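You operate a simulated robot arm through the tools that you are given. There is no shell and no other tool. Be economical: measure what you need, move in short steps, check, and stop when the job is done.

You are at the controls of a simulated robot arm. One attempt, no reset.

Task
Press the cord clamp shut on the white plug and lay it in the green tray.
Fine: leave the slide out. Where these are worked on the way, their far stop is far enough and under half their travel is too little: press slide.

It is judged by the outcome, as a careful person would: the job done as asked, and still so three seconds after it is handed in. It fails if anything else is knocked over, pushed out of place, dropped, spilled or broken.

Robot
A 6-joint arm with a fingered hand, fixed in place. Base frame: the origin is at the foot of the arm, x ahead of it, y to its left, z up; the work surface is at about z = 820. Readings come in mm, rad, newtons and seconds.
With the tool pointing down near the work surface it reaches from about 320 to 820 mm from the base axis. Its first joint turns from -2.897 to 2.897 rad. Payload 4 kg.
The tool frame sits at the grasp point between the pads (the TCP): z along the fingers, y along the line on which they close. The tips reach 26 mm beyond it. The gripper opens to 132 mm. The gripper's body begins 73 mm behind the TCP. The gripper is a hand of 5 fingers: y runs from the thumb to the fingers, the wrist lies at [0, 0, -239] in the tool frame, and closing takes about 1.5 s.
Orientation is that of the tool frame in the base frame, as a unit quaternion [x, y, z, w]. With the fingers straight down and closing along the base's y, the tool's x points along the base's -x, its y along +y and its z along -z.

Tools
- The arm moves only by the tool move_arm. Its argument "rows" is a list of rows, each a list of 7 numbers: the turn, a rotation vector about the tool's x, y, z in units of 6 degrees (1.0 is 6 degrees), then the shift along the tool's x, y, z in units of 25 mm (1.0 is 25 mm), then the opening, from 0 (shut) to 1 (fully open). In form: [[rx, ry, rz, dx, dy, dz, gripper], ...]. A call has 1 to 12 rows; each row shifts and turns the commanded pose from where the row before left it, along the tool's axes as they then stand. A call with a number of a shift or a turn outside -1 to 1 is refused whole. Each row takes 0.2 s and may step no farther than 50 mm and 0.15 rad from the row before; otherwise, or with a gripper value out of range, the whole call is refused. Where a pose cannot be reached the arm comes as near as it can. A force on the tool above 40 N (or 10 N above the force at the start of the call, whichever is more), or a blocked arm, ends the call early, and 0.2 s more pass. Each finger travels about 45 mm/s and halts on what it meets, pressing with about 25 N; the grip force reading is that of the motor and also rises with nothing between the fingers. The clock runs only during rows and for 0.2 s after the last one: add rows that do not move to give the fingers time. The reply holds the time, the measured pose of the TCP, the force on the tool along the base axes, the opening and the grip force, in the units named above and with some noise, with the torque about the TCP (base axes, N m) and any sound that the robot's microphone picked up.
- Cameras (640 x 400 px; columns grow to the right, rows downward): "scene" is fixed at [217.1, 501, 1566.4]; the picture's right is [-0.85, -0.52, 0.00], its down [-0.32, 0.52, -0.79] and it looks along [0.42, -0.68, -0.61] (base axes); focal length 320 px, centre (320, 200). "wrist" rides on the gripper at [85, 2, -97] in the tool frame; the picture's right is [-0.02, 1.00, 0.00], its down [-0.75, -0.02, -0.66] and it looks along [-0.66, -0.01, 0.75] (tool axes); focal length 270 px, centre (320, 200). There is no depth. A picture from a camera that has moved, and an enlarged one, comes with that camera's place and axes in the base frame and with its lens.
- get_image(camera): a new picture of that camera. No time passes.
- hand_shape(shape): the hand has 5 fingers and takes this shape, open, in about a second: jaw (thumb against the fingers, like two jaws); tri (thumb and two fingers); tip (a fingertip pinch); poke (one finger out to press); point (the index stretched); flat (the hand flat); cup (the hand cupped); fist (a fist). The gripper value then closes the fingers along that shape, each until it touches; the sizes above hold for jaw. It gives what a move gives, with no picture.
- zoom(camera, box): a new picture of the part [left, top, right, bottom] of that camera's present view, enlarged. No time passes.
- job_done(): hands the job in; it is judged then, once.

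Work in short steps. Places have to be worked out from the pictures, the camera data and where the tool is seen: move nearer, look again, correct. Check each grasp and each placing, and mend what went wrong. You have 120 turns and 84 pictures in all, those below and enlarged ones among them. Open the gripper and draw the arm clear of the work before you hand the job in, unless the task says otherwise; then end with one line.

The tools are called after "Request:" as name(argument=value, ...) on one line, values as JSON. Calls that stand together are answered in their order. move_arm: Moves the arm, as the interface text tells. Its arguments: {"type":"object","properties":{"rows":{"type":"array"}},"required":["rows"]} The other tools are called the same way: hand_shape (shape) gives the hand a shape; get_image (camera) takes a picture; zoom (camera, box) takes an enlarged picture of a part of a camera's view; job_done () hands the job in.

At the start:

```text
clock: 0.0
tool_pos: [480.7, 30.4, 1256.6]
tool_rot: [0.0, 1.0, -0.001, 0.001]
wrist_force: [0.0, -0.1, -0.2]
moment: [0.01, -0.03, 0.0]
finger_gap: 131.8
gripper_force: 0.1
shape: jaw
```

scene: 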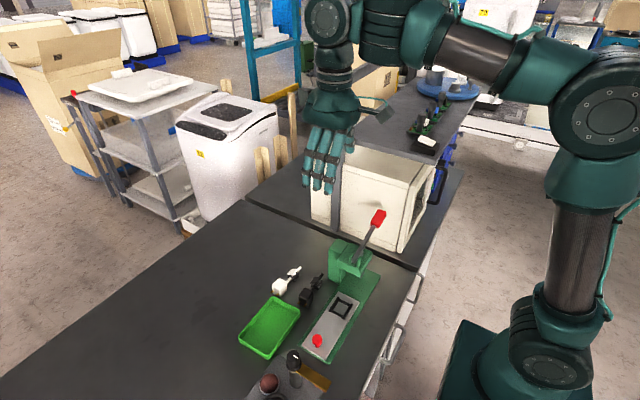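
wrist: 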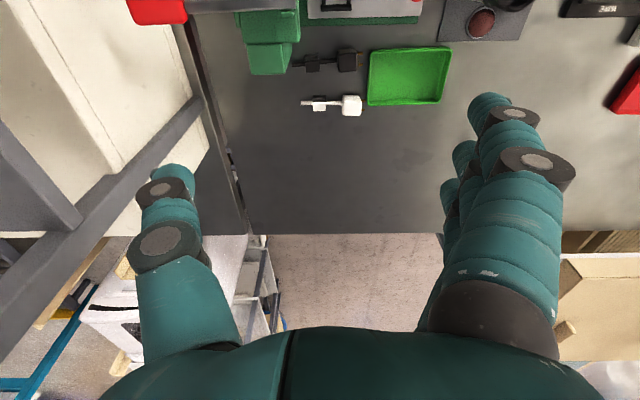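

The scene shows a press with a red-handled lever, a slide with a red knob, a white and a black plug, and a green tray. I'll zoom in for details.

Request:
zoom(camera="scene", box=[220, 200, 420, 400])

Request:
zoom(camera="wrist", box=[120, 0, 640, 130])

```text
2.00 times, centred on (320, 300) of scene
camera zoom: at [217.1, 501.0, 1566.4], right [-0.85, -0.52, 0.0], down [-0.32, 0.52, -0.79], along [0.42, -0.68, -0.61], focal length 639 px, centre (320, 0)
```

zoom: 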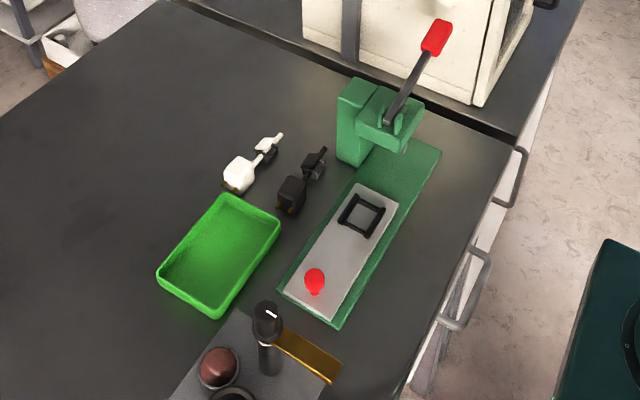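

```text
1.23 times, centred on (380, 65) of wrist
camera zoom: at [396.7, 31.3, 1354.5], right [0.02, 1.0, 0.0], down [0.75, -0.01, 0.66], along [0.66, -0.01, -0.75], focal length 333 px, centre (246, 366)
```

zoom: 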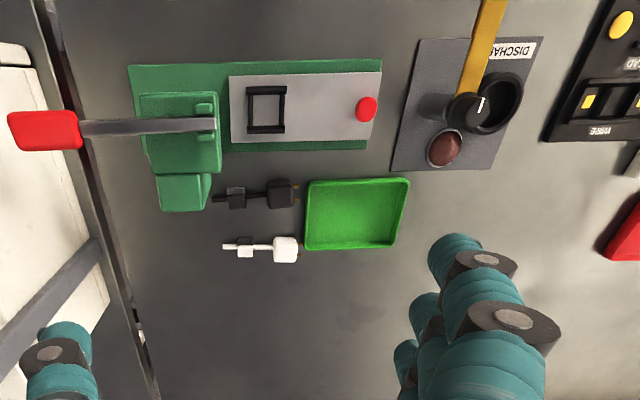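

Estimates: the white plug lies along y, with its body at about (609, 91) and its clamp at about (603, 26). The nest is at about (431, 56), the slide knob at about (431, 173), and the lever handle at about (430, -145, 1000). I'll go lower for a closer look.

Request:
move_arm(rows=[[0, 0, 0, -0.2, 0.1, 1, 1], [0, 0, 0, -0.2, 0.1, 1, 1], [0, 0, 0, -0.2, 0.1, 1, 1], [0, 0, 0, -0.2, 0.1, 1, 1], [0, 0, 0, -0.2, 0.1, 1, 1], [0, 0, 0, -0.2, 0.1, 1, 1], [0, 0, 0, -0.2, 0.1, 1, 1], [0, 0, 0, -0.2, 0.1, 1, 1], [0, 0, 0, -0.2, 0.1, 0.5, 1]])

Request:
get_image(camera="wrist")

```text
clock: 2.0
tool_pos: [526.8, 52.6, 1045.1]
tool_rot: [0.001, 1.0, -0.001, 0.0]
wrist_force: [-0.8, -0.9, 0.2]
moment: [0.01, -0.02, -0.01]
finger_gap: 132.0
gripper_force: 0.0
shape: jaw
```

```text
79 pictures are left
camera wrist: at [441.5, 53.7, 1141.9], right [0.02, 1.0, 0.0], down [0.75, -0.01, 0.66], along [0.66, -0.01, -0.75], focal length 270 px, centre (320, 200)
```

wrist: 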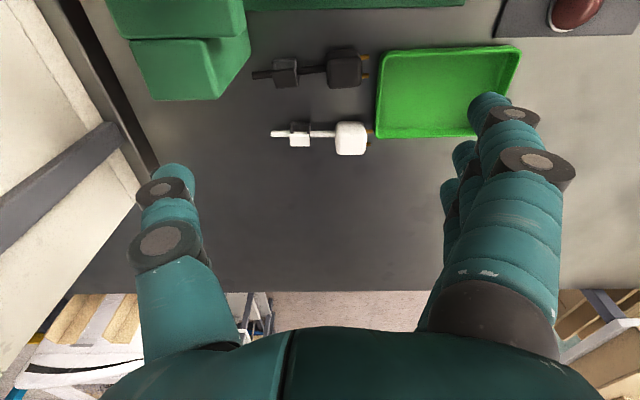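

Next I'll zoom on the plugs, and on the scene's press.

Request:
zoom(camera="wrist", box=[240, 30, 400, 170])

Request:
zoom(camera="scene", box=[260, 200, 400, 370])

```text
2.86 times, centred on (320, 100) of wrist
camera zoom: at [441.5, 53.7, 1141.9], right [0.02, 1.0, 0.0], down [0.75, -0.01, 0.66], along [0.66, -0.01, -0.75], focal length 772 px, centre (320, 486)
```

zoom: 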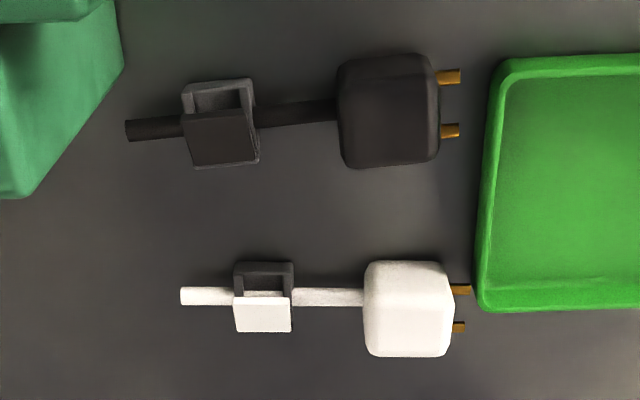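

```text
2.35 times, centred on (330, 285) of scene
camera zoom: at [217.1, 501.0, 1566.4], right [-0.85, -0.52, 0.0], down [-0.32, 0.52, -0.79], along [0.42, -0.68, -0.61], focal length 752 px, centre (296, 0)
```

zoom: 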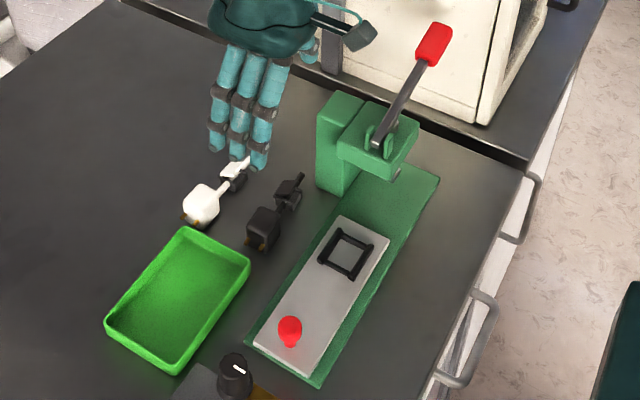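

The clamp has a raised lid over a base, about 26 mm wide, and it should sit in the nest. I'll rotate the hand 90° so the fingers close along x and the camera is on the +y side.

Request:
move_arm(rows=[[0, 0, 1, 0, 0, 0, 1], [0, 0, 1, 0, 0, 0, 1], [0, 0, 1, 0, 0, 0, 1], [0, 0, 1, 0, 0, 0, 1], [0, 0, 1, 0, 0, 0, 1], [0, 0, 1, 0, 0, 0, 1], [0, 0, 1, 0, 0, 0, 1], [0, 0, 1, 0, 0, 0, 1]])

Request:
move_arm(rows=[[0, 0, 1, 0, 0, 0, 1], [0, 0, 1, 0, 0, 0, 1], [0, 0, 1, 0, 0, 0, 1], [0, 0, 1, 0, 0, 0, 1], [0, 0, 1, 0, 0, 0, 1], [0, 0, 1, 0, 0, 0, 1], [0, 0, 1, 0, 0, 0, 1], [0, 0, 0, 1, -1, 0, 1], [0, 0, 0, 1, -1, 0, 1], [0, 0, 0, 0.5, -1, 0, 1], [0, 0, 0, 0, -0.8, 0, 1]])

Request:
get_image(camera="wrist")

```text
clock: 3.8
tool_pos: [527.0, 52.2, 1045.2]
tool_rot: [0.408, 0.913, 0.001, 0.001]
wrist_force: [0.3, -0.7, -0.3]
moment: [0.04, -0.02, 0.01]
finger_gap: 131.6
gripper_force: 0.0
shape: jaw
```

```text
clock: 6.2
tool_pos: [430.3, 115.9, 1044.1]
tool_rot: [0.707, 0.707, 0.0, 0.0]
wrist_force: [0.3, -0.8, 0.3]
moment: [-0.01, 0.0, 0.02]
finger_gap: 131.9
gripper_force: 0.0
shape: jaw
```

```text
76 pictures are left
camera wrist: at [432.6, 199.3, 1141.6], right [1.0, -0.02, 0.0], down [-0.02, -0.75, 0.66], along [-0.01, -0.66, -0.75], focal length 270 px, centre (320, 200)
```

wrist: 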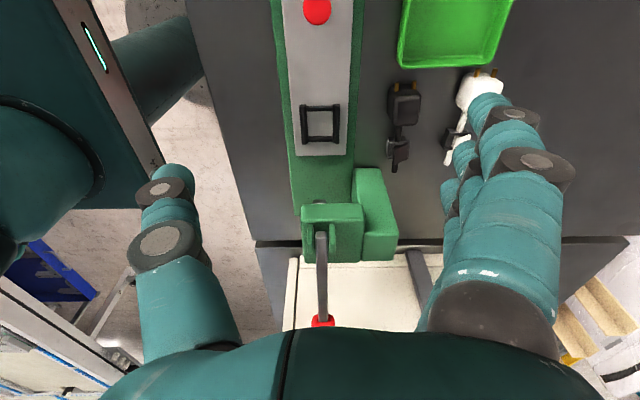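

The hand is oriented as planned. I'll zoom on the nest and the press head.

Request:
zoom(camera="wrist", box=[270, 70, 370, 170])

Request:
zoom(camera="wrist", box=[260, 0, 440, 330])

```text
4.00 times, centred on (320, 120) of wrist
camera zoom: at [432.6, 199.3, 1141.6], right [1.0, -0.02, 0.0], down [-0.02, -0.75, 0.66], along [-0.01, -0.66, -0.75], focal length 1081 px, centre (320, 520)
```

zoom: 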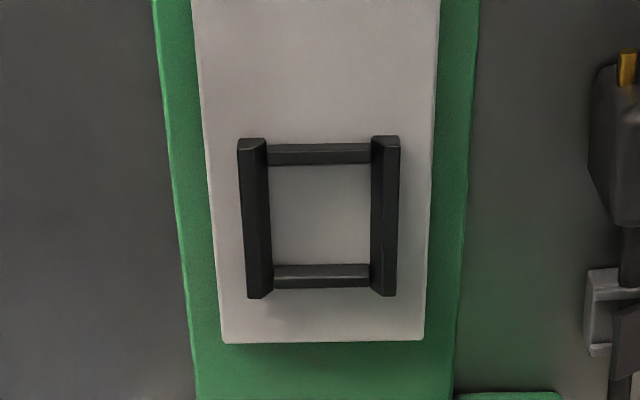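

```text
1.21 times, centred on (350, 165) of wrist
camera zoom: at [432.6, 199.3, 1141.6], right [1.0, -0.02, 0.0], down [-0.02, -0.75, 0.66], along [-0.01, -0.66, -0.75], focal length 328 px, centre (284, 242)
```

zoom: 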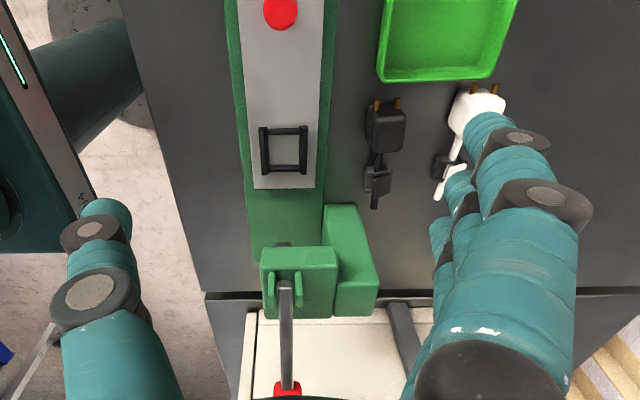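

The nest has side walls in x and low crossbars in y, so the cord lies along y. Its centre is at about (430.5, 54). I'll move above the plug body with the hand half open, so the thumb stays clear of the black plug.

Request:
move_arm(rows=[[0, 0, 0, -0.15, 0.89, 0, 0.6], [0, 0, 0, -0.15, 0.89, 0, 0.6], [0, 0, 0, -0.15, 0.89, 0.5, 0.6], [0, 0, 0, -0.15, 0.89, 0.5, 0.6], [0, 0, 0, -0.15, 0.89, 0.5, 0.6], [0, 0, 0, -0.15, 0.89, 0.5, 0.6], [0, 0, 0, -0.15, 0.89, 0.5, 0.6], [0, 0, 0, -0.15, 0.89, 0.5, 0.6]])

Request:
get_image(camera="wrist")

Request:
zoom(camera="scene", box=[240, 180, 400, 340])

```text
clock: 8.0
tool_pos: [608.9, 84.9, 970.1]
tool_rot: [0.707, 0.707, -0.001, 0.0]
wrist_force: [0.0, 0.1, 0.5]
moment: [0.01, -0.02, 0.0]
finger_gap: 79.7
gripper_force: 0.0
shape: jaw
```

```text
73 pictures are left
camera wrist: at [610.6, 167.9, 1066.6], right [1.0, -0.02, 0.0], down [-0.02, -0.75, 0.66], along [-0.01, -0.66, -0.75], focal length 270 px, centre (320, 200)
```

wrist: 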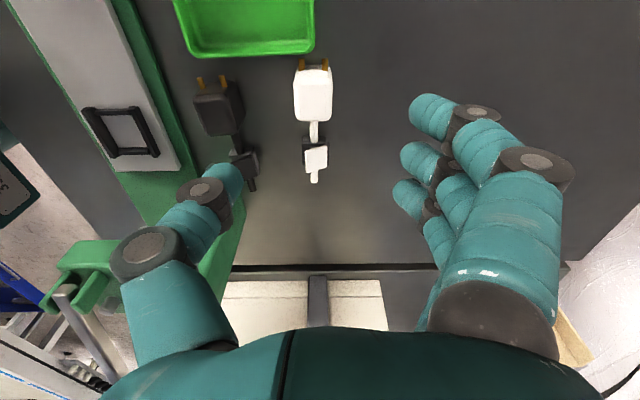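

```text
2.50 times, centred on (320, 260) of scene
camera zoom: at [217.1, 501.0, 1566.4], right [-0.85, -0.52, 0.0], down [-0.32, 0.52, -0.79], along [0.42, -0.68, -0.61], focal length 799 px, centre (320, 50)
```

zoom: 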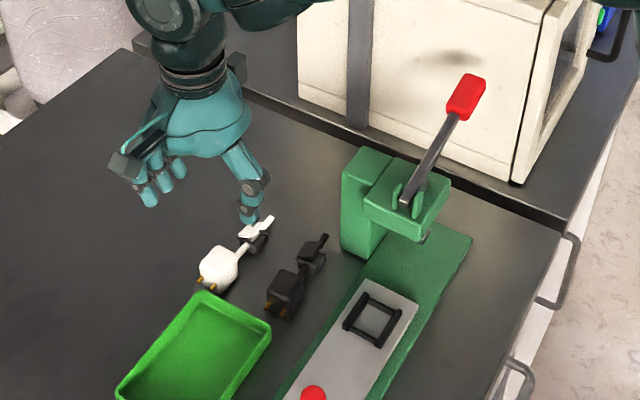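

The body is at about (605, 86), and the thumb clears the black plug. I'll shift by -4 mm in x, descend to z≈900 and look again.

Request:
move_arm(rows=[[0, 0, 0, 0, -0.16, 1, 0.6], [0, 0, 0, 0, 0, 1, 0.6], [0, 0, 0, 0, 0, 0.8, 0.6]])

Request:
get_image(camera="wrist")

Request:
zoom(camera="scene", box=[240, 210, 360, 330])

```text
clock: 8.8
tool_pos: [605.3, 84.0, 898.7]
tool_rot: [0.707, 0.707, 0.0, 0.001]
wrist_force: [-0.3, -0.5, 0.0]
moment: [0.0, 0.01, -0.03]
finger_gap: 79.6
gripper_force: 0.1
shape: jaw
```

```text
71 pictures are left
camera wrist: at [607.0, 167.9, 996.2], right [1.0, -0.02, 0.0], down [-0.02, -0.75, 0.66], along [-0.01, -0.66, -0.75], focal length 270 px, centre (320, 200)
```

wrist: 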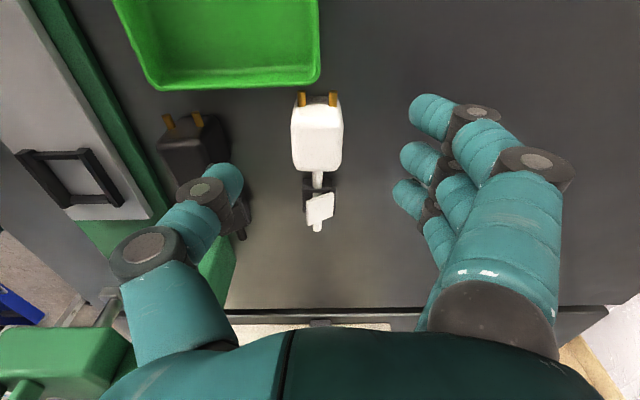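

```text
3.33 times, centred on (300, 270) of scene
camera zoom: at [217.1, 501.0, 1566.4], right [-0.85, -0.52, 0.0], down [-0.32, 0.52, -0.79], along [0.42, -0.68, -0.61], focal length 1065 px, centre (387, -33)
```

zoom: 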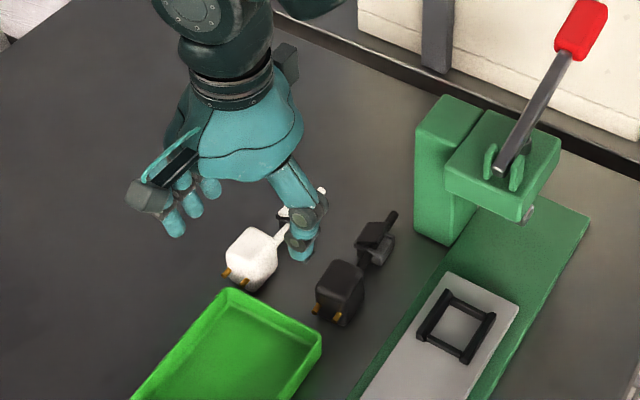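

The body is centred at (604, 85.6) and the clamp at (605, 25). I'll descend to TCP z≈851.

Request:
move_arm(rows=[[0, 0, 0, 0, 0, 0.7, 0.6], [0, 0, 0, 0, 0, 0.7, 0.6], [0, 0, 0, 0, 0, 0.5, 0.6]])

Request:
get_image(camera="wrist")

Request:
zoom(camera="scene", box=[240, 210, 360, 330])

```text
clock: 9.6
tool_pos: [604.2, 83.5, 851.3]
tool_rot: [0.708, 0.707, -0.001, 0.001]
wrist_force: [0.5, 0.6, -0.4]
moment: [0.02, 0.02, 0.03]
finger_gap: 79.6
gripper_force: 0.0
shape: jaw
```

```text
69 pictures are left
camera wrist: at [606.5, 168.0, 949.1], right [1.0, -0.02, 0.0], down [-0.02, -0.75, 0.66], along [-0.01, -0.66, -0.75], focal length 270 px, centre (320, 200)
```

wrist: 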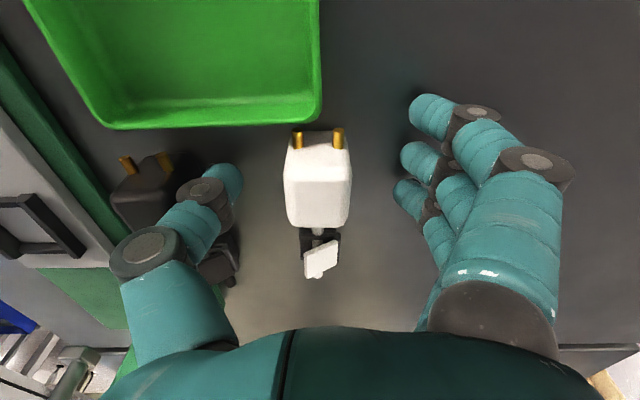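

```text
3.33 times, centred on (300, 270) of scene
camera zoom: at [217.1, 501.0, 1566.4], right [-0.85, -0.52, 0.0], down [-0.32, 0.52, -0.79], along [0.42, -0.68, -0.61], focal length 1065 px, centre (387, -33)
```

zoom: 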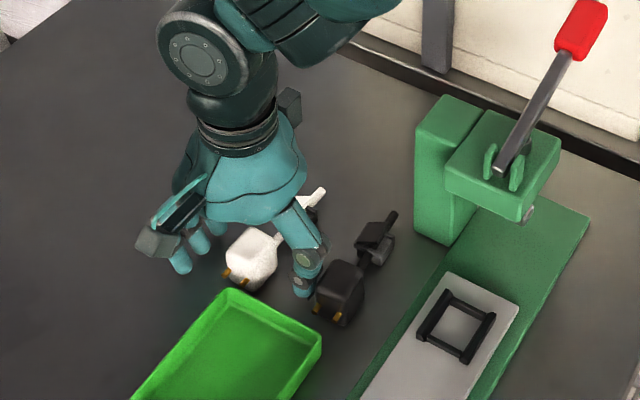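

The plug is centred between thumb and fingers, so I close.

Request:
move_arm(rows=[[0, 0, 0, 0, 0, 0, 0.4], [0, 0, 0, 0, 0, 0, 0.25], [0, 0, 0, 0, 0, 0, 0.1], [0, 0, 0, 0, 0, 0, 0], [0, 0, 0, 0, 0, 0, 0], [0, 0, 0, 0, 0, 0, 0], [0, 0, 0, 0, 0, 0, 0], [0, 0, 0, 0, 0, 0, 0]])

Request:
get_image(camera="wrist")

Request:
zoom(camera="scene", box=[240, 210, 360, 330])

```text
clock: 11.4
tool_pos: [604.0, 84.2, 851.5]
tool_rot: [0.707, 0.707, -0.001, 0.0]
wrist_force: [-0.4, 0.5, 0.8]
moment: [0.0, -0.01, 0.0]
finger_gap: 16.4
gripper_force: 25.2
shape: jaw
```

```text
67 pictures are left
camera wrist: at [606.4, 167.9, 949.3], right [1.0, -0.02, 0.0], down [-0.01, -0.75, 0.66], along [-0.01, -0.66, -0.75], focal length 270 px, centre (320, 200)
```

wrist: 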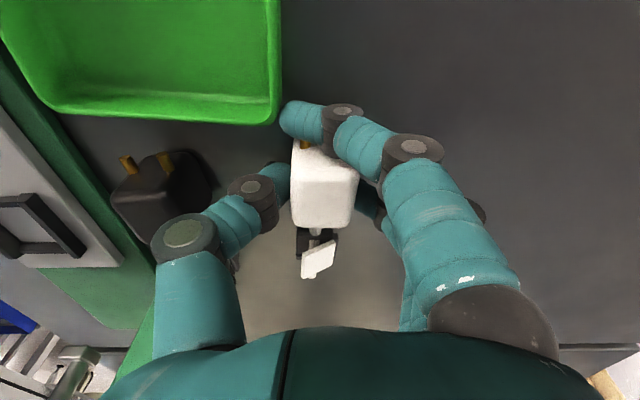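

```text
3.33 times, centred on (300, 270) of scene
camera zoom: at [217.1, 501.0, 1566.4], right [-0.85, -0.52, 0.0], down [-0.32, 0.52, -0.79], along [0.42, -0.68, -0.61], focal length 1065 px, centre (387, -33)
```

zoom: 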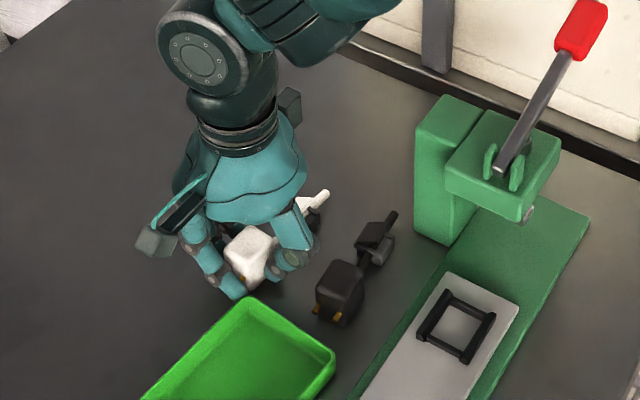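

The index finger missed the body and nudged the tray about 20 mm. I'll put it back later. The plug itself looks held, so I'll lift gently and check.

Request:
move_arm(rows=[[0, 0, 0, 0, 0, -0.4, 0], [0, 0, 0, 0, 0, -0.8, 0], [0, 0, 0, 0, 0, -1, 0], [0, 0, 0, 0, 0, -1, 0], [0, 0, 0, 0, 0, 0, 0]])

Request:
get_image(camera="wrist")

Request:
zoom(camera="scene", box=[240, 190, 360, 310])

```text
clock: 12.6
tool_pos: [603.5, 85.2, 932.5]
tool_rot: [0.707, 0.707, 0.0, 0.001]
wrist_force: [-0.1, 0.0, -1.2]
moment: [0.0, 0.01, 0.0]
finger_gap: 16.0
gripper_force: 25.0
shape: jaw
```

```text
65 pictures are left
camera wrist: at [606.3, 168.7, 1029.7], right [1.0, -0.02, 0.0], down [-0.01, -0.75, 0.66], along [-0.01, -0.66, -0.75], focal length 270 px, centre (320, 200)
```

wrist: 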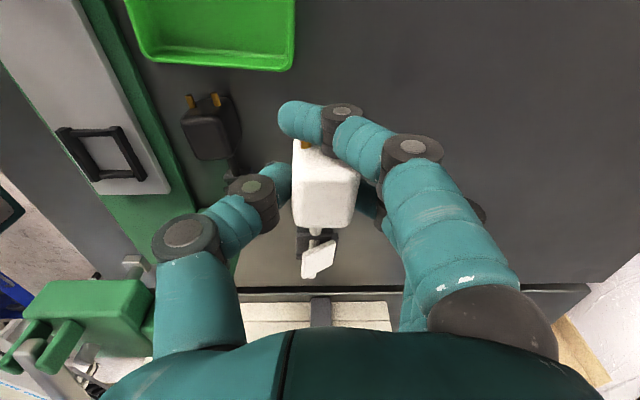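

```text
3.33 times, centred on (300, 250) of scene
camera zoom: at [217.1, 501.0, 1566.4], right [-0.85, -0.52, 0.0], down [-0.32, 0.52, -0.79], along [0.42, -0.68, -0.61], focal length 1065 px, centre (387, 33)
```

zoom: 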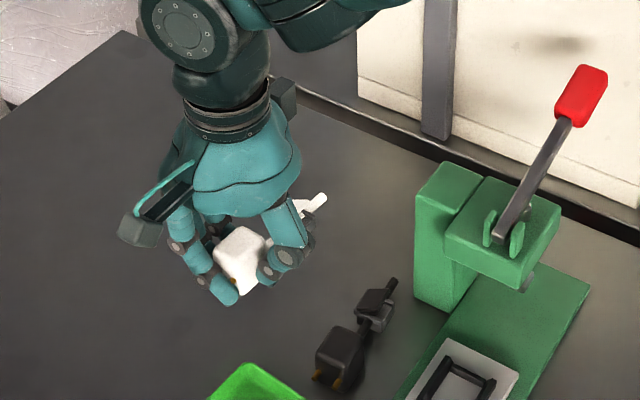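

The plug is held. I'll zoom on it to locate the clamp in the hand.

Request:
zoom(camera="wrist", box=[260, 120, 380, 300])

```text
2.22 times, centred on (320, 210) of wrist
camera zoom: at [606.3, 168.7, 1029.7], right [1.0, -0.02, 0.0], down [-0.01, -0.75, 0.66], along [-0.01, -0.66, -0.75], focal length 601 px, centre (320, 178)
```

zoom: 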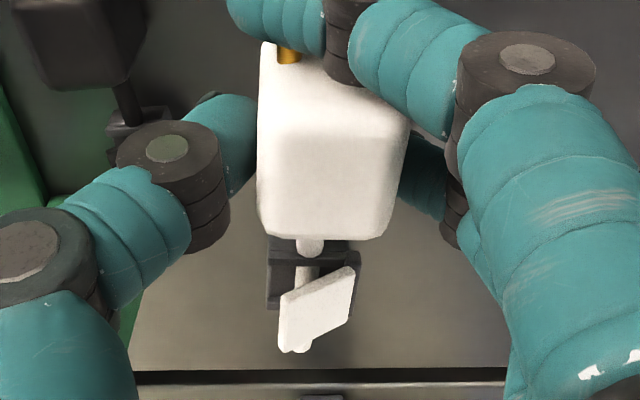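

The clamp is about 0–1 mm off the TCP in x and about 59 mm to its -y side. I'll carry the plug above the nest, staying 10 mm back in y, and look.

Request:
move_arm(rows=[[0, 0, 0, 0.185, -0.8625, 0, 0], [0, 0, 0, 0.185, -0.8625, 0, 0], [0, 0, 0, 0.185, -0.8625, 0, 0], [0, 0, 0, 0.185, -0.8625, 0, 0], [0, 0, 0, 0.185, -0.8625, 0, 0], [0, 0, 0, 0.185, -0.8625, 0, 0], [0, 0, 0, 0.185, -0.8625, 0, 0], [0, 0, 0, 0.185, -0.8625, 0, 0], [0, 0, 0, 0, 0, 0, 0]])

Request:
zoom(camera="wrist", box=[240, 100, 400, 300])

Request:
zoom(camera="scene", box=[280, 200, 420, 370])

```text
clock: 14.6
tool_pos: [432.0, 121.4, 931.3]
tool_rot: [0.707, 0.707, -0.001, 0.001]
wrist_force: [0.0, 0.1, -1.8]
moment: [0.0, 0.01, 0.0]
finger_gap: 16.2
gripper_force: 24.8
shape: jaw
```

```text
2.00 times, centred on (320, 200) of wrist
camera zoom: at [433.6, 205.5, 1029.3], right [1.0, -0.02, 0.0], down [-0.02, -0.75, 0.66], along [-0.01, -0.66, -0.75], focal length 541 px, centre (320, 200)
```

zoom: 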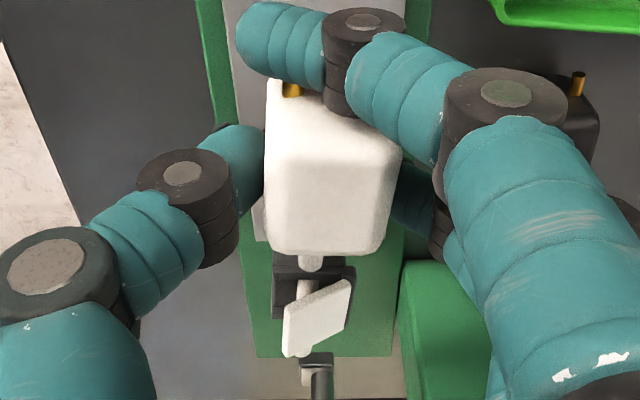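

```text
2.35 times, centred on (350, 285) of scene
camera zoom: at [217.1, 501.0, 1566.4], right [-0.85, -0.52, 0.0], down [-0.32, 0.52, -0.79], along [0.42, -0.68, -0.61], focal length 752 px, centre (249, 0)
```

zoom: 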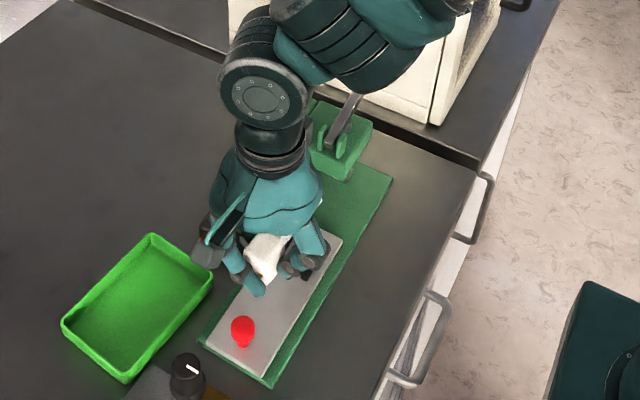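

The plug hides the nest from above. I'll correct +2 mm in x and -8 mm in y, then descend to z≈890, where the nest walls should show beside the clamp.

Request:
move_arm(rows=[[0, 0, 0, -0.32, 0.08, 0.6, 0], [0, 0, 0, 0, 0, 0.6, 0], [0, 0, 0, 0, 0, 0.4, 0], [0, 0, 0, 0, 0, 0, 0]])

Request:
zoom(camera="wrist", box=[260, 180, 380, 300])

Request:
zoom(camera="scene", box=[310, 240, 390, 320])

```text
clock: 15.6
tool_pos: [434.7, 113.9, 892.8]
tool_rot: [0.707, 0.707, -0.001, 0.001]
wrist_force: [-0.5, 0.6, -1.6]
moment: [0.01, 0.02, 0.02]
finger_gap: 16.0
gripper_force: 25.5
shape: jaw
```

```text
3.33 times, centred on (320, 240) of wrist
camera zoom: at [435.7, 197.5, 989.2], right [1.0, -0.02, 0.0], down [-0.01, -0.75, 0.66], along [-0.01, -0.66, -0.75], focal length 901 px, centre (320, 67)
```

zoom: 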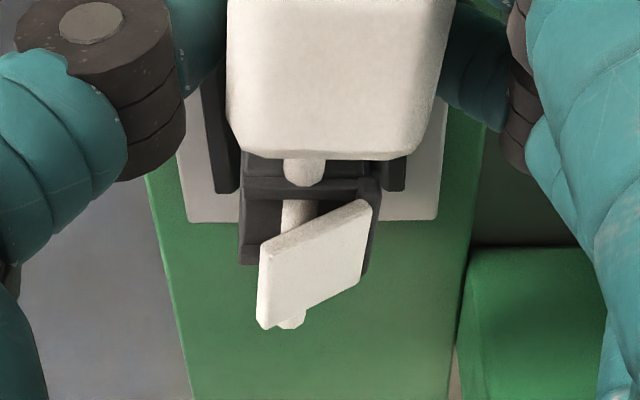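

```text
5.00 times, centred on (350, 280) of scene
camera zoom: at [217.1, 501.0, 1566.4], right [-0.85, -0.52, 0.0], down [-0.32, 0.52, -0.79], along [0.42, -0.68, -0.61], focal length 1598 px, centre (170, -200)
```

zoom: 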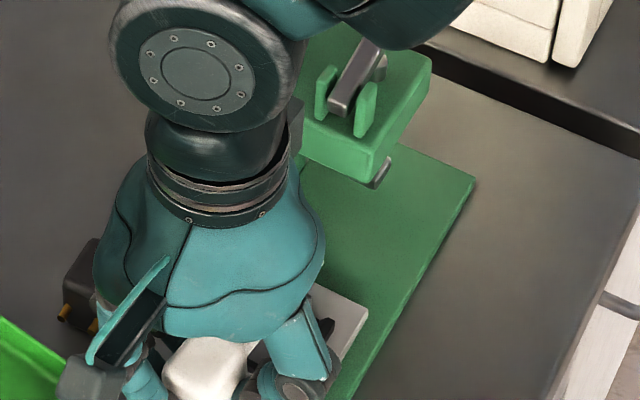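

The clamp is centred with the nest walls, but the plug is yawed about 4°. I'll rotate by -4° about tool z, compensate by -4 mm in x and -1.5 mm in y, lower slightly and look.

Request:
move_arm(rows=[[0, 0, -0.65, 0, 0, 0, 0], [0, 0, 0, -0.06, -0.17, 0.32, 0], [0, 0, 0, 0, 0, 0, 0]])

Request:
zoom(camera="wrist", box=[260, 180, 380, 300])

```text
clock: 16.4
tool_pos: [430.9, 112.2, 883.9]
tool_rot: [0.682, 0.731, -0.001, 0.002]
wrist_force: [0.2, 0.5, -0.6]
moment: [0.03, 0.02, 0.02]
finger_gap: 16.2
gripper_force: 25.1
shape: jaw
```

```text
3.33 times, centred on (320, 240) of wrist
camera zoom: at [426.4, 195.6, 981.8], right [1.0, 0.05, 0.0], down [0.04, -0.75, 0.66], along [0.03, -0.66, -0.75], focal length 901 px, centre (320, 67)
```

zoom: 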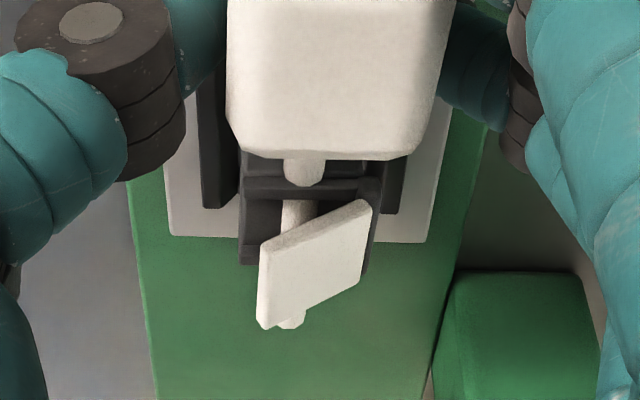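

Aligned: the clamp centre is at about (430.5, 53) against the nest at (430.4, 54.3). I'll shift +1 mm in y and lower 12 mm.

Request:
move_arm(rows=[[0, 0, 0, 0.04, 0, 0.16, 0], [0, 0, 0, 0, 0, 0.16, 0], [0, 0, 0, 0, 0, 0.16, 0], [0, 0, 0, 0, 0, 0, 0]])

Request:
zoom(camera="wrist", box=[260, 180, 380, 300])

```text
clock: 17.4
tool_pos: [430.4, 112.0, 872.1]
tool_rot: [0.682, 0.731, -0.001, 0.0]
wrist_force: [-0.4, 0.1, -0.5]
moment: [0.0, 0.01, -0.01]
finger_gap: 16.1
gripper_force: 25.1
shape: jaw
```

```text
3.33 times, centred on (320, 240) of wrist
camera zoom: at [426.0, 196.2, 969.4], right [1.0, 0.05, 0.0], down [0.04, -0.75, 0.66], along [0.03, -0.66, -0.75], focal length 901 px, centre (320, 67)
```

zoom: 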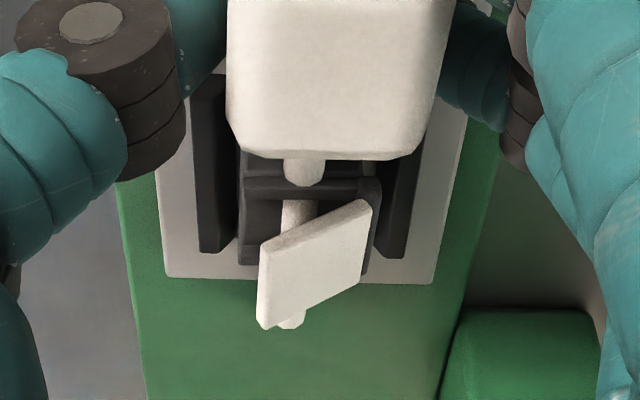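

It's still centred between the walls, with no contact force. I'll lower further in small steps.

Request:
move_arm(rows=[[0, 0, 0, 0, 0, 0.1, 0], [0, 0, 0, 0, 0, 0.1, 0], [0, 0, 0, 0, 0, 0, 0]])

Request:
zoom(camera="wrist", box=[260, 180, 380, 300])

```text
clock: 18.2
tool_pos: [431.3, 111.7, 867.0]
tool_rot: [0.683, 0.73, 0.001, 0.001]
wrist_force: [2.6, -3.0, 26.8]
moment: [-0.61, -0.33, 0.16]
finger_gap: 16.7
gripper_force: 25.1
shape: jaw
```

```text
3.33 times, centred on (320, 240) of wrist
camera zoom: at [426.4, 196.3, 965.3], right [1.0, 0.05, 0.0], down [0.03, -0.75, 0.66], along [0.03, -0.66, -0.75], focal length 901 px, centre (320, 67)
```

zoom: 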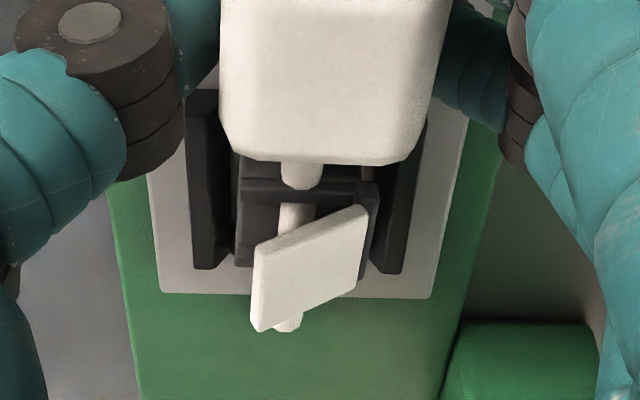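

Contact is at plug bottom ≈836, which matches the slide top at about 837, and the clamp sits between the walls. I release.

Request:
move_arm(rows=[[0, 0, 0, 0, 0, -0.03, 0.2], [0, 0, 0, 0, 0, 0, 0.3], [0, 0, 0, 0, 0, 0, 0.4], [0, 0, 0, 0, 0, 0, 0.5], [0, 0, 0, 0, 0, 0, 0.5], [0, 0, 0, 0, 0, 0, 0.5], [0, 0, 0, 0, 0, 0, 0.5]])

Request:
get_image(camera="wrist")

Request:
zoom(camera="wrist", box=[260, 150, 380, 300])

```text
clock: 19.8
tool_pos: [430.4, 111.9, 867.7]
tool_rot: [0.683, 0.731, 0.0, 0.001]
wrist_force: [0.0, -0.8, 0.6]
moment: [0.01, 0.0, 0.0]
finger_gap: 64.9
gripper_force: 0.0
shape: jaw
```

```text
55 pictures are left
camera wrist: at [425.8, 196.4, 965.1], right [1.0, 0.05, 0.0], down [0.04, -0.75, 0.66], along [0.03, -0.66, -0.75], focal length 270 px, centre (320, 200)
```

wrist: 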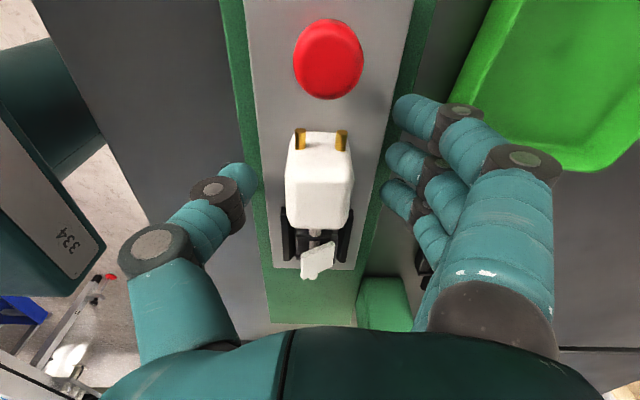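

```text
2.67 times, centred on (320, 225) of wrist
camera zoom: at [425.8, 196.4, 965.1], right [1.0, 0.05, 0.0], down [0.04, -0.75, 0.66], along [0.03, -0.66, -0.75], focal length 721 px, centre (320, 133)
```

zoom: 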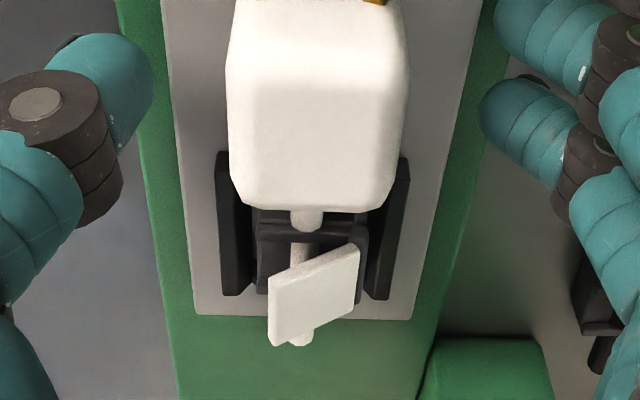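

The clamp is seated in the nest with the cord over the crossbars. I'll raise the hand and try the "tip" shape, to pinch the slide knob without touching the plug.

Request:
move_arm(rows=[[0, 0, 0, 0, 0, -0.4, 0.5], [0, 0, 0, 0, 0, -1, 0.5], [0, 0, 0, 0, 0, -1, 0.5], [0, 0, 0, 0, 0, -1, 0.5], [0, 0, 0.65, 0, 0, -0.6, 0.5], [0, 0, 0, 1, 0, 0, 0.5], [0, 0, 0, 1, 0, 0, 0.5], [0, 0, 0, 0.4, 0, 0, 0.5]])

Request:
hand_shape(shape="tip")

Request:
get_image(camera="wrist")

Request:
get_image(camera="scene")

```text
clock: 21.6
tool_pos: [428.8, 172.5, 968.0]
tool_rot: [0.707, 0.707, 0.0, 0.001]
wrist_force: [-0.4, 0.6, -0.9]
moment: [0.02, 0.03, -0.02]
finger_gap: 65.2
gripper_force: 0.1
shape: jaw
```

```text
clock: 22.5
tool_pos: [429.3, 172.4, 968.7]
tool_rot: [0.707, 0.707, 0.0, 0.001]
wrist_force: [-0.8, 0.3, 0.7]
moment: [-0.04, -0.03, 0.01]
finger_gap: 132.1
gripper_force: 0.0
shape: tip
```

```text
53 pictures are left
camera wrist: at [430.8, 256.7, 1065.3], right [1.0, -0.02, 0.0], down [-0.02, -0.75, 0.66], along [-0.01, -0.66, -0.75], focal length 270 px, centre (320, 200)
```

wrist: 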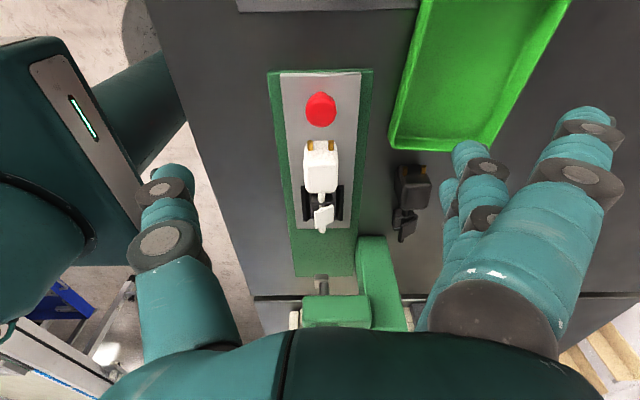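

```text
52 pictures are left
```

scene: 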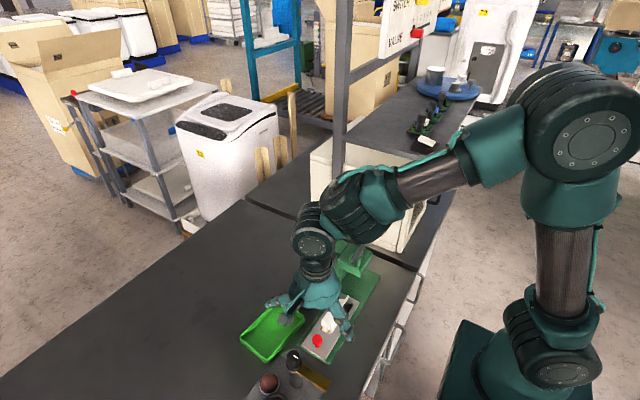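

I'll close the tip pinch in the air to see where the fingertips meet.

Request:
move_arm(rows=[[0, 0, 0, 0, 0, 0, 0], [0, 0, 0, 0, 0, 0, 0], [0, 0, 0, 0, 0, 0, 0], [0, 0, 0, 0, 0, 0, 0], [0, 0, 0, 0, 0, 0, 0], [0, 0, 0, 0, 0, 0, 0], [0, 0, 0, 0, 0, 0, 0], [0, 0, 0, 0, 0, 0, 0]])

Request:
get_image(camera="wrist")

```text
clock: 24.3
tool_pos: [429.0, 171.9, 967.7]
tool_rot: [0.707, 0.707, 0.0, 0.001]
wrist_force: [0.0, 0.5, 0.5]
moment: [0.01, 0.02, 0.06]
finger_gap: 0.0
gripper_force: 13.9
shape: tip
```

```text
51 pictures are left
camera wrist: at [430.8, 256.7, 1065.3], right [1.0, -0.02, 0.0], down [-0.01, -0.75, 0.66], along [-0.01, -0.66, -0.75], focal length 270 px, centre (320, 200)
```

wrist: 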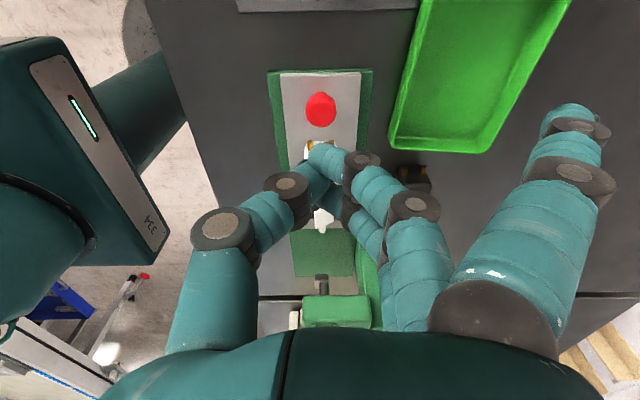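

In "tip" the near finger stays out and could hit the tray. I'll try "poke" instead, since a single finger can push and later pull the knob.

Request:
hand_shape(shape="poke")

Request:
get_image(camera="wrist")

Request:
zoom(camera="scene", box=[240, 200, 400, 400])

```text
clock: 25.2
tool_pos: [430.0, 172.9, 967.7]
tool_rot: [0.707, 0.707, -0.001, 0.001]
wrist_force: [-0.7, -0.5, 1.0]
moment: [-0.01, -0.02, 0.01]
finger_gap: 0.2
gripper_force: 0.0
shape: poke
```

```text
50 pictures are left
camera wrist: at [430.8, 256.7, 1065.3], right [1.0, -0.02, 0.0], down [-0.01, -0.75, 0.66], along [-0.01, -0.66, -0.75], focal length 270 px, centre (320, 200)
```

wrist: 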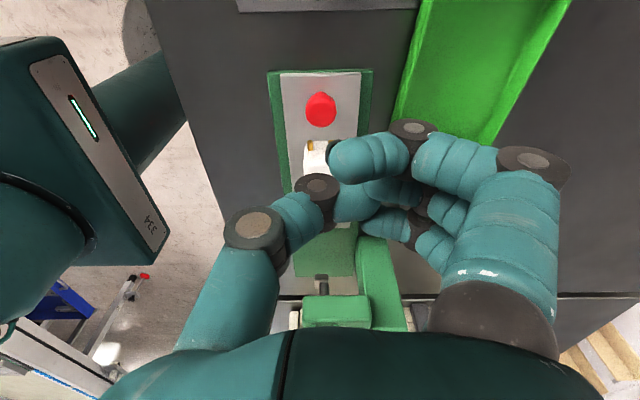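

```text
2.00 times, centred on (320, 300) of scene
camera zoom: at [217.1, 501.0, 1566.4], right [-0.85, -0.52, 0.0], down [-0.32, 0.52, -0.79], along [0.42, -0.68, -0.61], focal length 639 px, centre (320, 0)
```

zoom: 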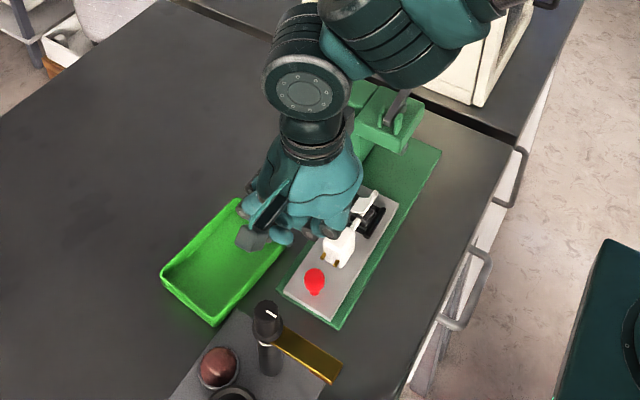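

It's unclear which finger is out at gripper 0, so I'll open along the shape and look.

Request:
move_arm(rows=[[0, 0, 0, 0, 0, 0, 1], [0, 0, 0, 0, 0, 0, 1], [0, 0, 0, 0, 0, 0, 1], [0, 0, 0, 0, 0, 0, 1], [0, 0, 0, 0, 0, 0, 1], [0, 0, 0, 0, 0, 0, 1]])

Request:
get_image(camera="wrist")

```text
clock: 26.6
tool_pos: [430.2, 172.2, 967.9]
tool_rot: [0.707, 0.707, 0.0, 0.001]
wrist_force: [0.0, 1.0, -0.1]
moment: [0.01, 0.02, -0.01]
finger_gap: 0.0
gripper_force: 0.0
shape: poke
```

```text
48 pictures are left
camera wrist: at [430.8, 256.7, 1065.3], right [1.0, -0.02, 0.0], down [-0.01, -0.75, 0.66], along [-0.01, -0.66, -0.75], focal length 270 px, centre (320, 200)
```

wrist: 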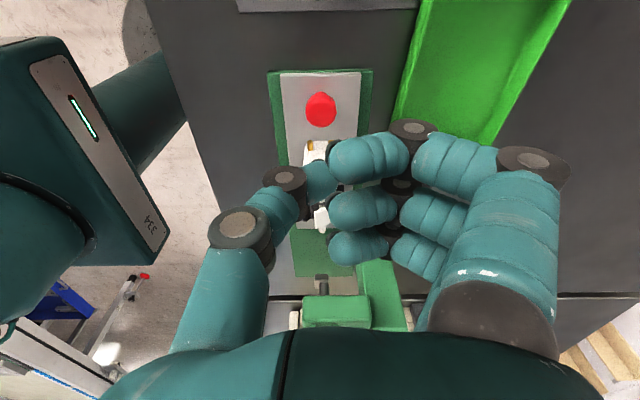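

Every visible finger is curled, so I'll try "point" to see the index stretched.

Request:
hand_shape(shape="point")

Request:
get_image(camera="wrist")

Request:
zoom(camera="scene", box=[260, 210, 380, 330])

```text
clock: 27.5
tool_pos: [429.4, 172.0, 968.4]
tool_rot: [0.707, 0.707, 0.0, 0.001]
wrist_force: [0.2, -0.2, -0.4]
moment: [-0.02, 0.0, -0.02]
finger_gap: 126.2
gripper_force: 0.0
shape: point
```

```text
47 pictures are left
camera wrist: at [430.8, 256.7, 1065.3], right [1.0, -0.02, 0.0], down [-0.01, -0.75, 0.66], along [-0.01, -0.66, -0.75], focal length 270 px, centre (320, 200)
```

wrist: 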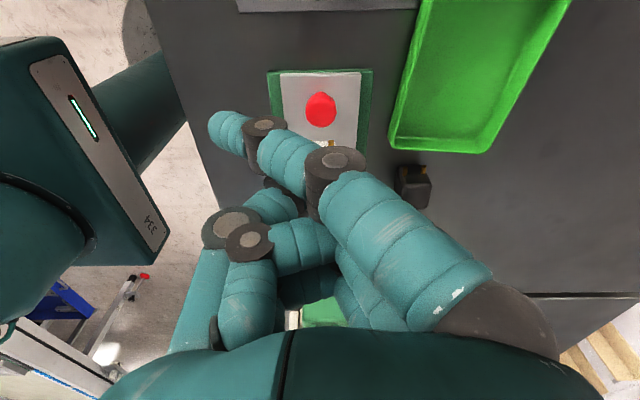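

```text
3.33 times, centred on (320, 270) of scene
camera zoom: at [217.1, 501.0, 1566.4], right [-0.85, -0.52, 0.0], down [-0.32, 0.52, -0.79], along [0.42, -0.68, -0.61], focal length 1065 px, centre (320, -33)
```

zoom: 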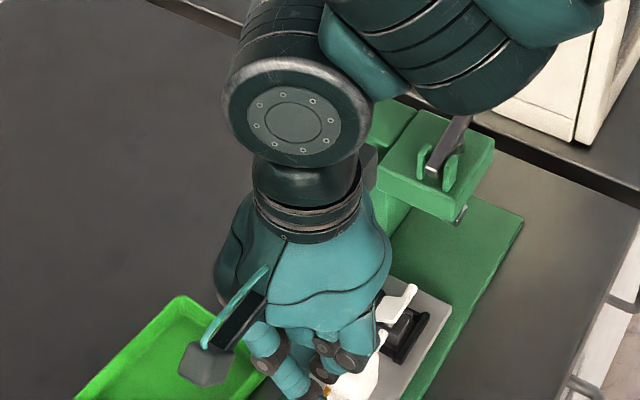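

"Point" isn't useful. I'll use "jaw" in the original orientation, with the thumb on the -y side and fingers on the +y side, to cage the knob. I'll set that up at height.

Request:
hand_shape(shape="jaw")

Request:
move_arm(rows=[[0, 0, -1, 0, 0, 0, 0.5], [0, 0, -1, 0, 0, 0, 0.4], [0, 0, -1, 0, 0, 0, 0.35], [0, 0, -1, 0, 0, 0, 0.35], [0, 0, -1, 0, 0, 0, 0.35], [0, 0, -1, 0, 0, 0, 0.35], [0, 0, -1, 0, 0, 0, 0.35], [0, 0, -1, 0, 0, 0, 0.35]])

Request:
move_arm(rows=[[0, 0, -1, 0, 0, 0, 0.35], [0, 0, -1, 0, 0, 0, 0.35], [0, 0, -1, 0, 0, 0, 0.35], [0, 0, -1, 0, 0, 0, 0.35], [0, 0, -1, 0, 0, 0, 0.35], [0, 0, -1, 0, 0, 0, 0.35], [0, 0, -1, 0, 0, 0, 0.35], [0, 0, 0, 0, 0, 0.8, 0.35], [0, 0, 0, 0, 0, 0.8, 0.35]])

Request:
get_image(camera="wrist")

```text
clock: 28.4
tool_pos: [429.2, 172.6, 966.9]
tool_rot: [0.707, 0.707, 0.0, 0.001]
wrist_force: [-0.1, -0.1, 0.5]
moment: [-0.02, -0.02, 0.0]
finger_gap: 131.5
gripper_force: 0.1
shape: jaw
```

```text
clock: 30.2
tool_pos: [429.5, 172.7, 967.8]
tool_rot: [0.357, 0.934, 0.0, 0.0]
wrist_force: [-0.2, 0.1, -0.4]
moment: [0.03, -0.03, -0.01]
finger_gap: 47.1
gripper_force: 0.1
shape: jaw
```

```text
clock: 32.2
tool_pos: [428.5, 171.4, 928.3]
tool_rot: [-0.001, 1.0, -0.001, 0.001]
wrist_force: [0.2, 0.1, -1.3]
moment: [0.02, 0.03, -0.01]
finger_gap: 46.8
gripper_force: 0.1
shape: jaw
```

```text
45 pictures are left
camera wrist: at [344.8, 173.1, 1025.0], right [0.02, 1.0, 0.0], down [0.75, -0.01, 0.66], along [0.66, -0.01, -0.75], focal length 270 px, centre (320, 200)
```

wrist: 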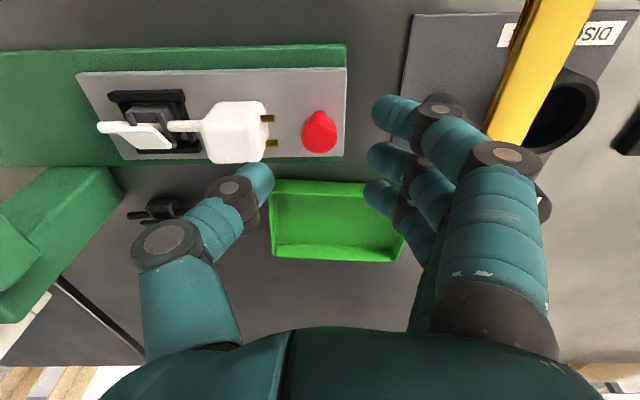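

The knob is centred at about (430, 172, 861). A yellow lever near (415, 268, ~900) would get in the way in this orientation, and the prong gap is narrow. I'll go back to closing along x and pinch the knob from above with the tips kept high.

Request:
move_arm(rows=[[0, 0, 0, 0, 0, -1, 0.35], [0, 0, 0, 0, 0, -0.6, 0.35], [0, 0, 1, 0, 0, 0, 0.35], [0, 0, 1, 0, 0, 0, 0.35], [0, 0, 1, 0, 0, 0, 0.35], [0, 0, 1, 0, 0, 0, 0.35], [0, 0, 1, 0, 0, 0, 0.35], [0, 0, 1, 0, 0, 0, 0.35], [0, 0, 1, 0, 0, 0, 0.35]])

Request:
move_arm(rows=[[0, 0, 1, 0, 0, 0, 0.35], [0, 0, 1, 0, 0, 0, 0.35], [0, 0, 1, 0, 0, 0, 0.35], [0, 0, 1, 0, 0, 0, 0.35], [0, 0, 1, 0, 0, 0, 0.35], [0, 0, 1, 0, 0, 0, 0.35], [0, 0, 1, 0, 0, 0, 0.35], [0, 0, 1, 0.15, 0.05, 0.8, 0.35], [0, 0, 0, 0, 0, 0.8, 0.35]])

Request:
get_image(camera="wrist")

```text
clock: 34.2
tool_pos: [430.1, 171.7, 967.0]
tool_rot: [0.359, 0.933, 0.0, 0.001]
wrist_force: [0.1, -0.1, 0.4]
moment: [0.01, 0.02, 0.0]
finger_gap: 46.9
gripper_force: 0.1
shape: jaw
```

```text
clock: 36.2
tool_pos: [430.3, 177.0, 926.6]
tool_rot: [0.707, 0.707, -0.001, 0.001]
wrist_force: [-0.5, -0.1, -0.3]
moment: [0.0, 0.0, 0.0]
finger_gap: 46.9
gripper_force: 0.0
shape: jaw
```

```text
44 pictures are left
camera wrist: at [432.1, 260.7, 1024.5], right [1.0, -0.02, 0.0], down [-0.02, -0.75, 0.66], along [-0.01, -0.66, -0.75], focal length 270 px, centre (320, 200)
```

wrist: 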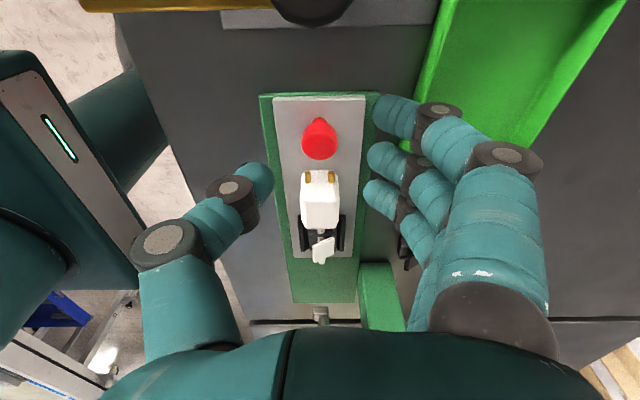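

The knob is centred. I'll descend to TCP z≈879 and then close to about 20 mm.

Request:
move_arm(rows=[[0, 0, 0, 0, 0, 0.7, 0.35], [0, 0, 0, 0, 0, 0.7, 0.35], [0, 0, 0, 0, 0, 0.5, 0.35], [0, 0, 0, 0, 0, 0, 0.25], [0, 0, 0, 0, 0, 0, 0.17], [0, 0, 0, 0, 0, 0, 0.14], [0, 0, 0, 0, 0, 0, 0.14], [0, 0, 0, 0, 0, 0, 0.14]])

Request:
get_image(camera="wrist")

Request:
zoom(camera="scene", box=[240, 230, 400, 400])

```text
clock: 38.0
tool_pos: [431.7, 176.1, 879.4]
tool_rot: [0.707, 0.707, -0.001, 0.001]
wrist_force: [-1.1, 0.5, -0.2]
moment: [-0.03, 0.06, -0.02]
finger_gap: 19.8
gripper_force: 0.0
shape: jaw
```

```text
43 pictures are left
camera wrist: at [432.5, 260.5, 977.4], right [1.0, -0.02, 0.0], down [-0.01, -0.75, 0.66], along [-0.01, -0.66, -0.75], focal length 270 px, centre (320, 200)
```

wrist: 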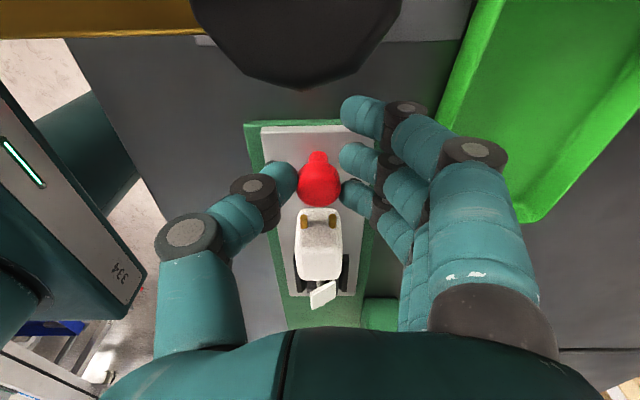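

```text
2.35 times, centred on (320, 315) of scene
camera zoom: at [217.1, 501.0, 1566.4], right [-0.85, -0.52, 0.0], down [-0.32, 0.52, -0.79], along [0.42, -0.68, -0.61], focal length 752 px, centre (320, -71)
```

zoom: 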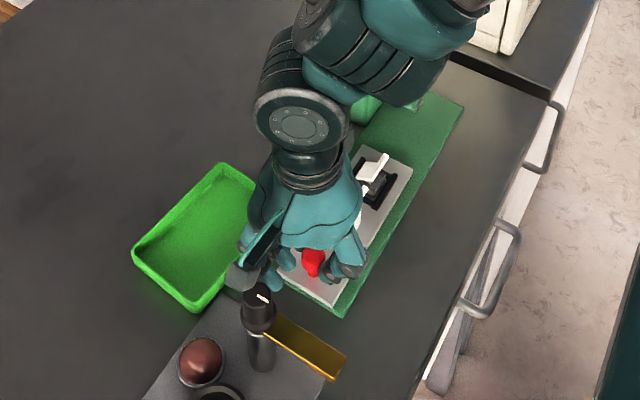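

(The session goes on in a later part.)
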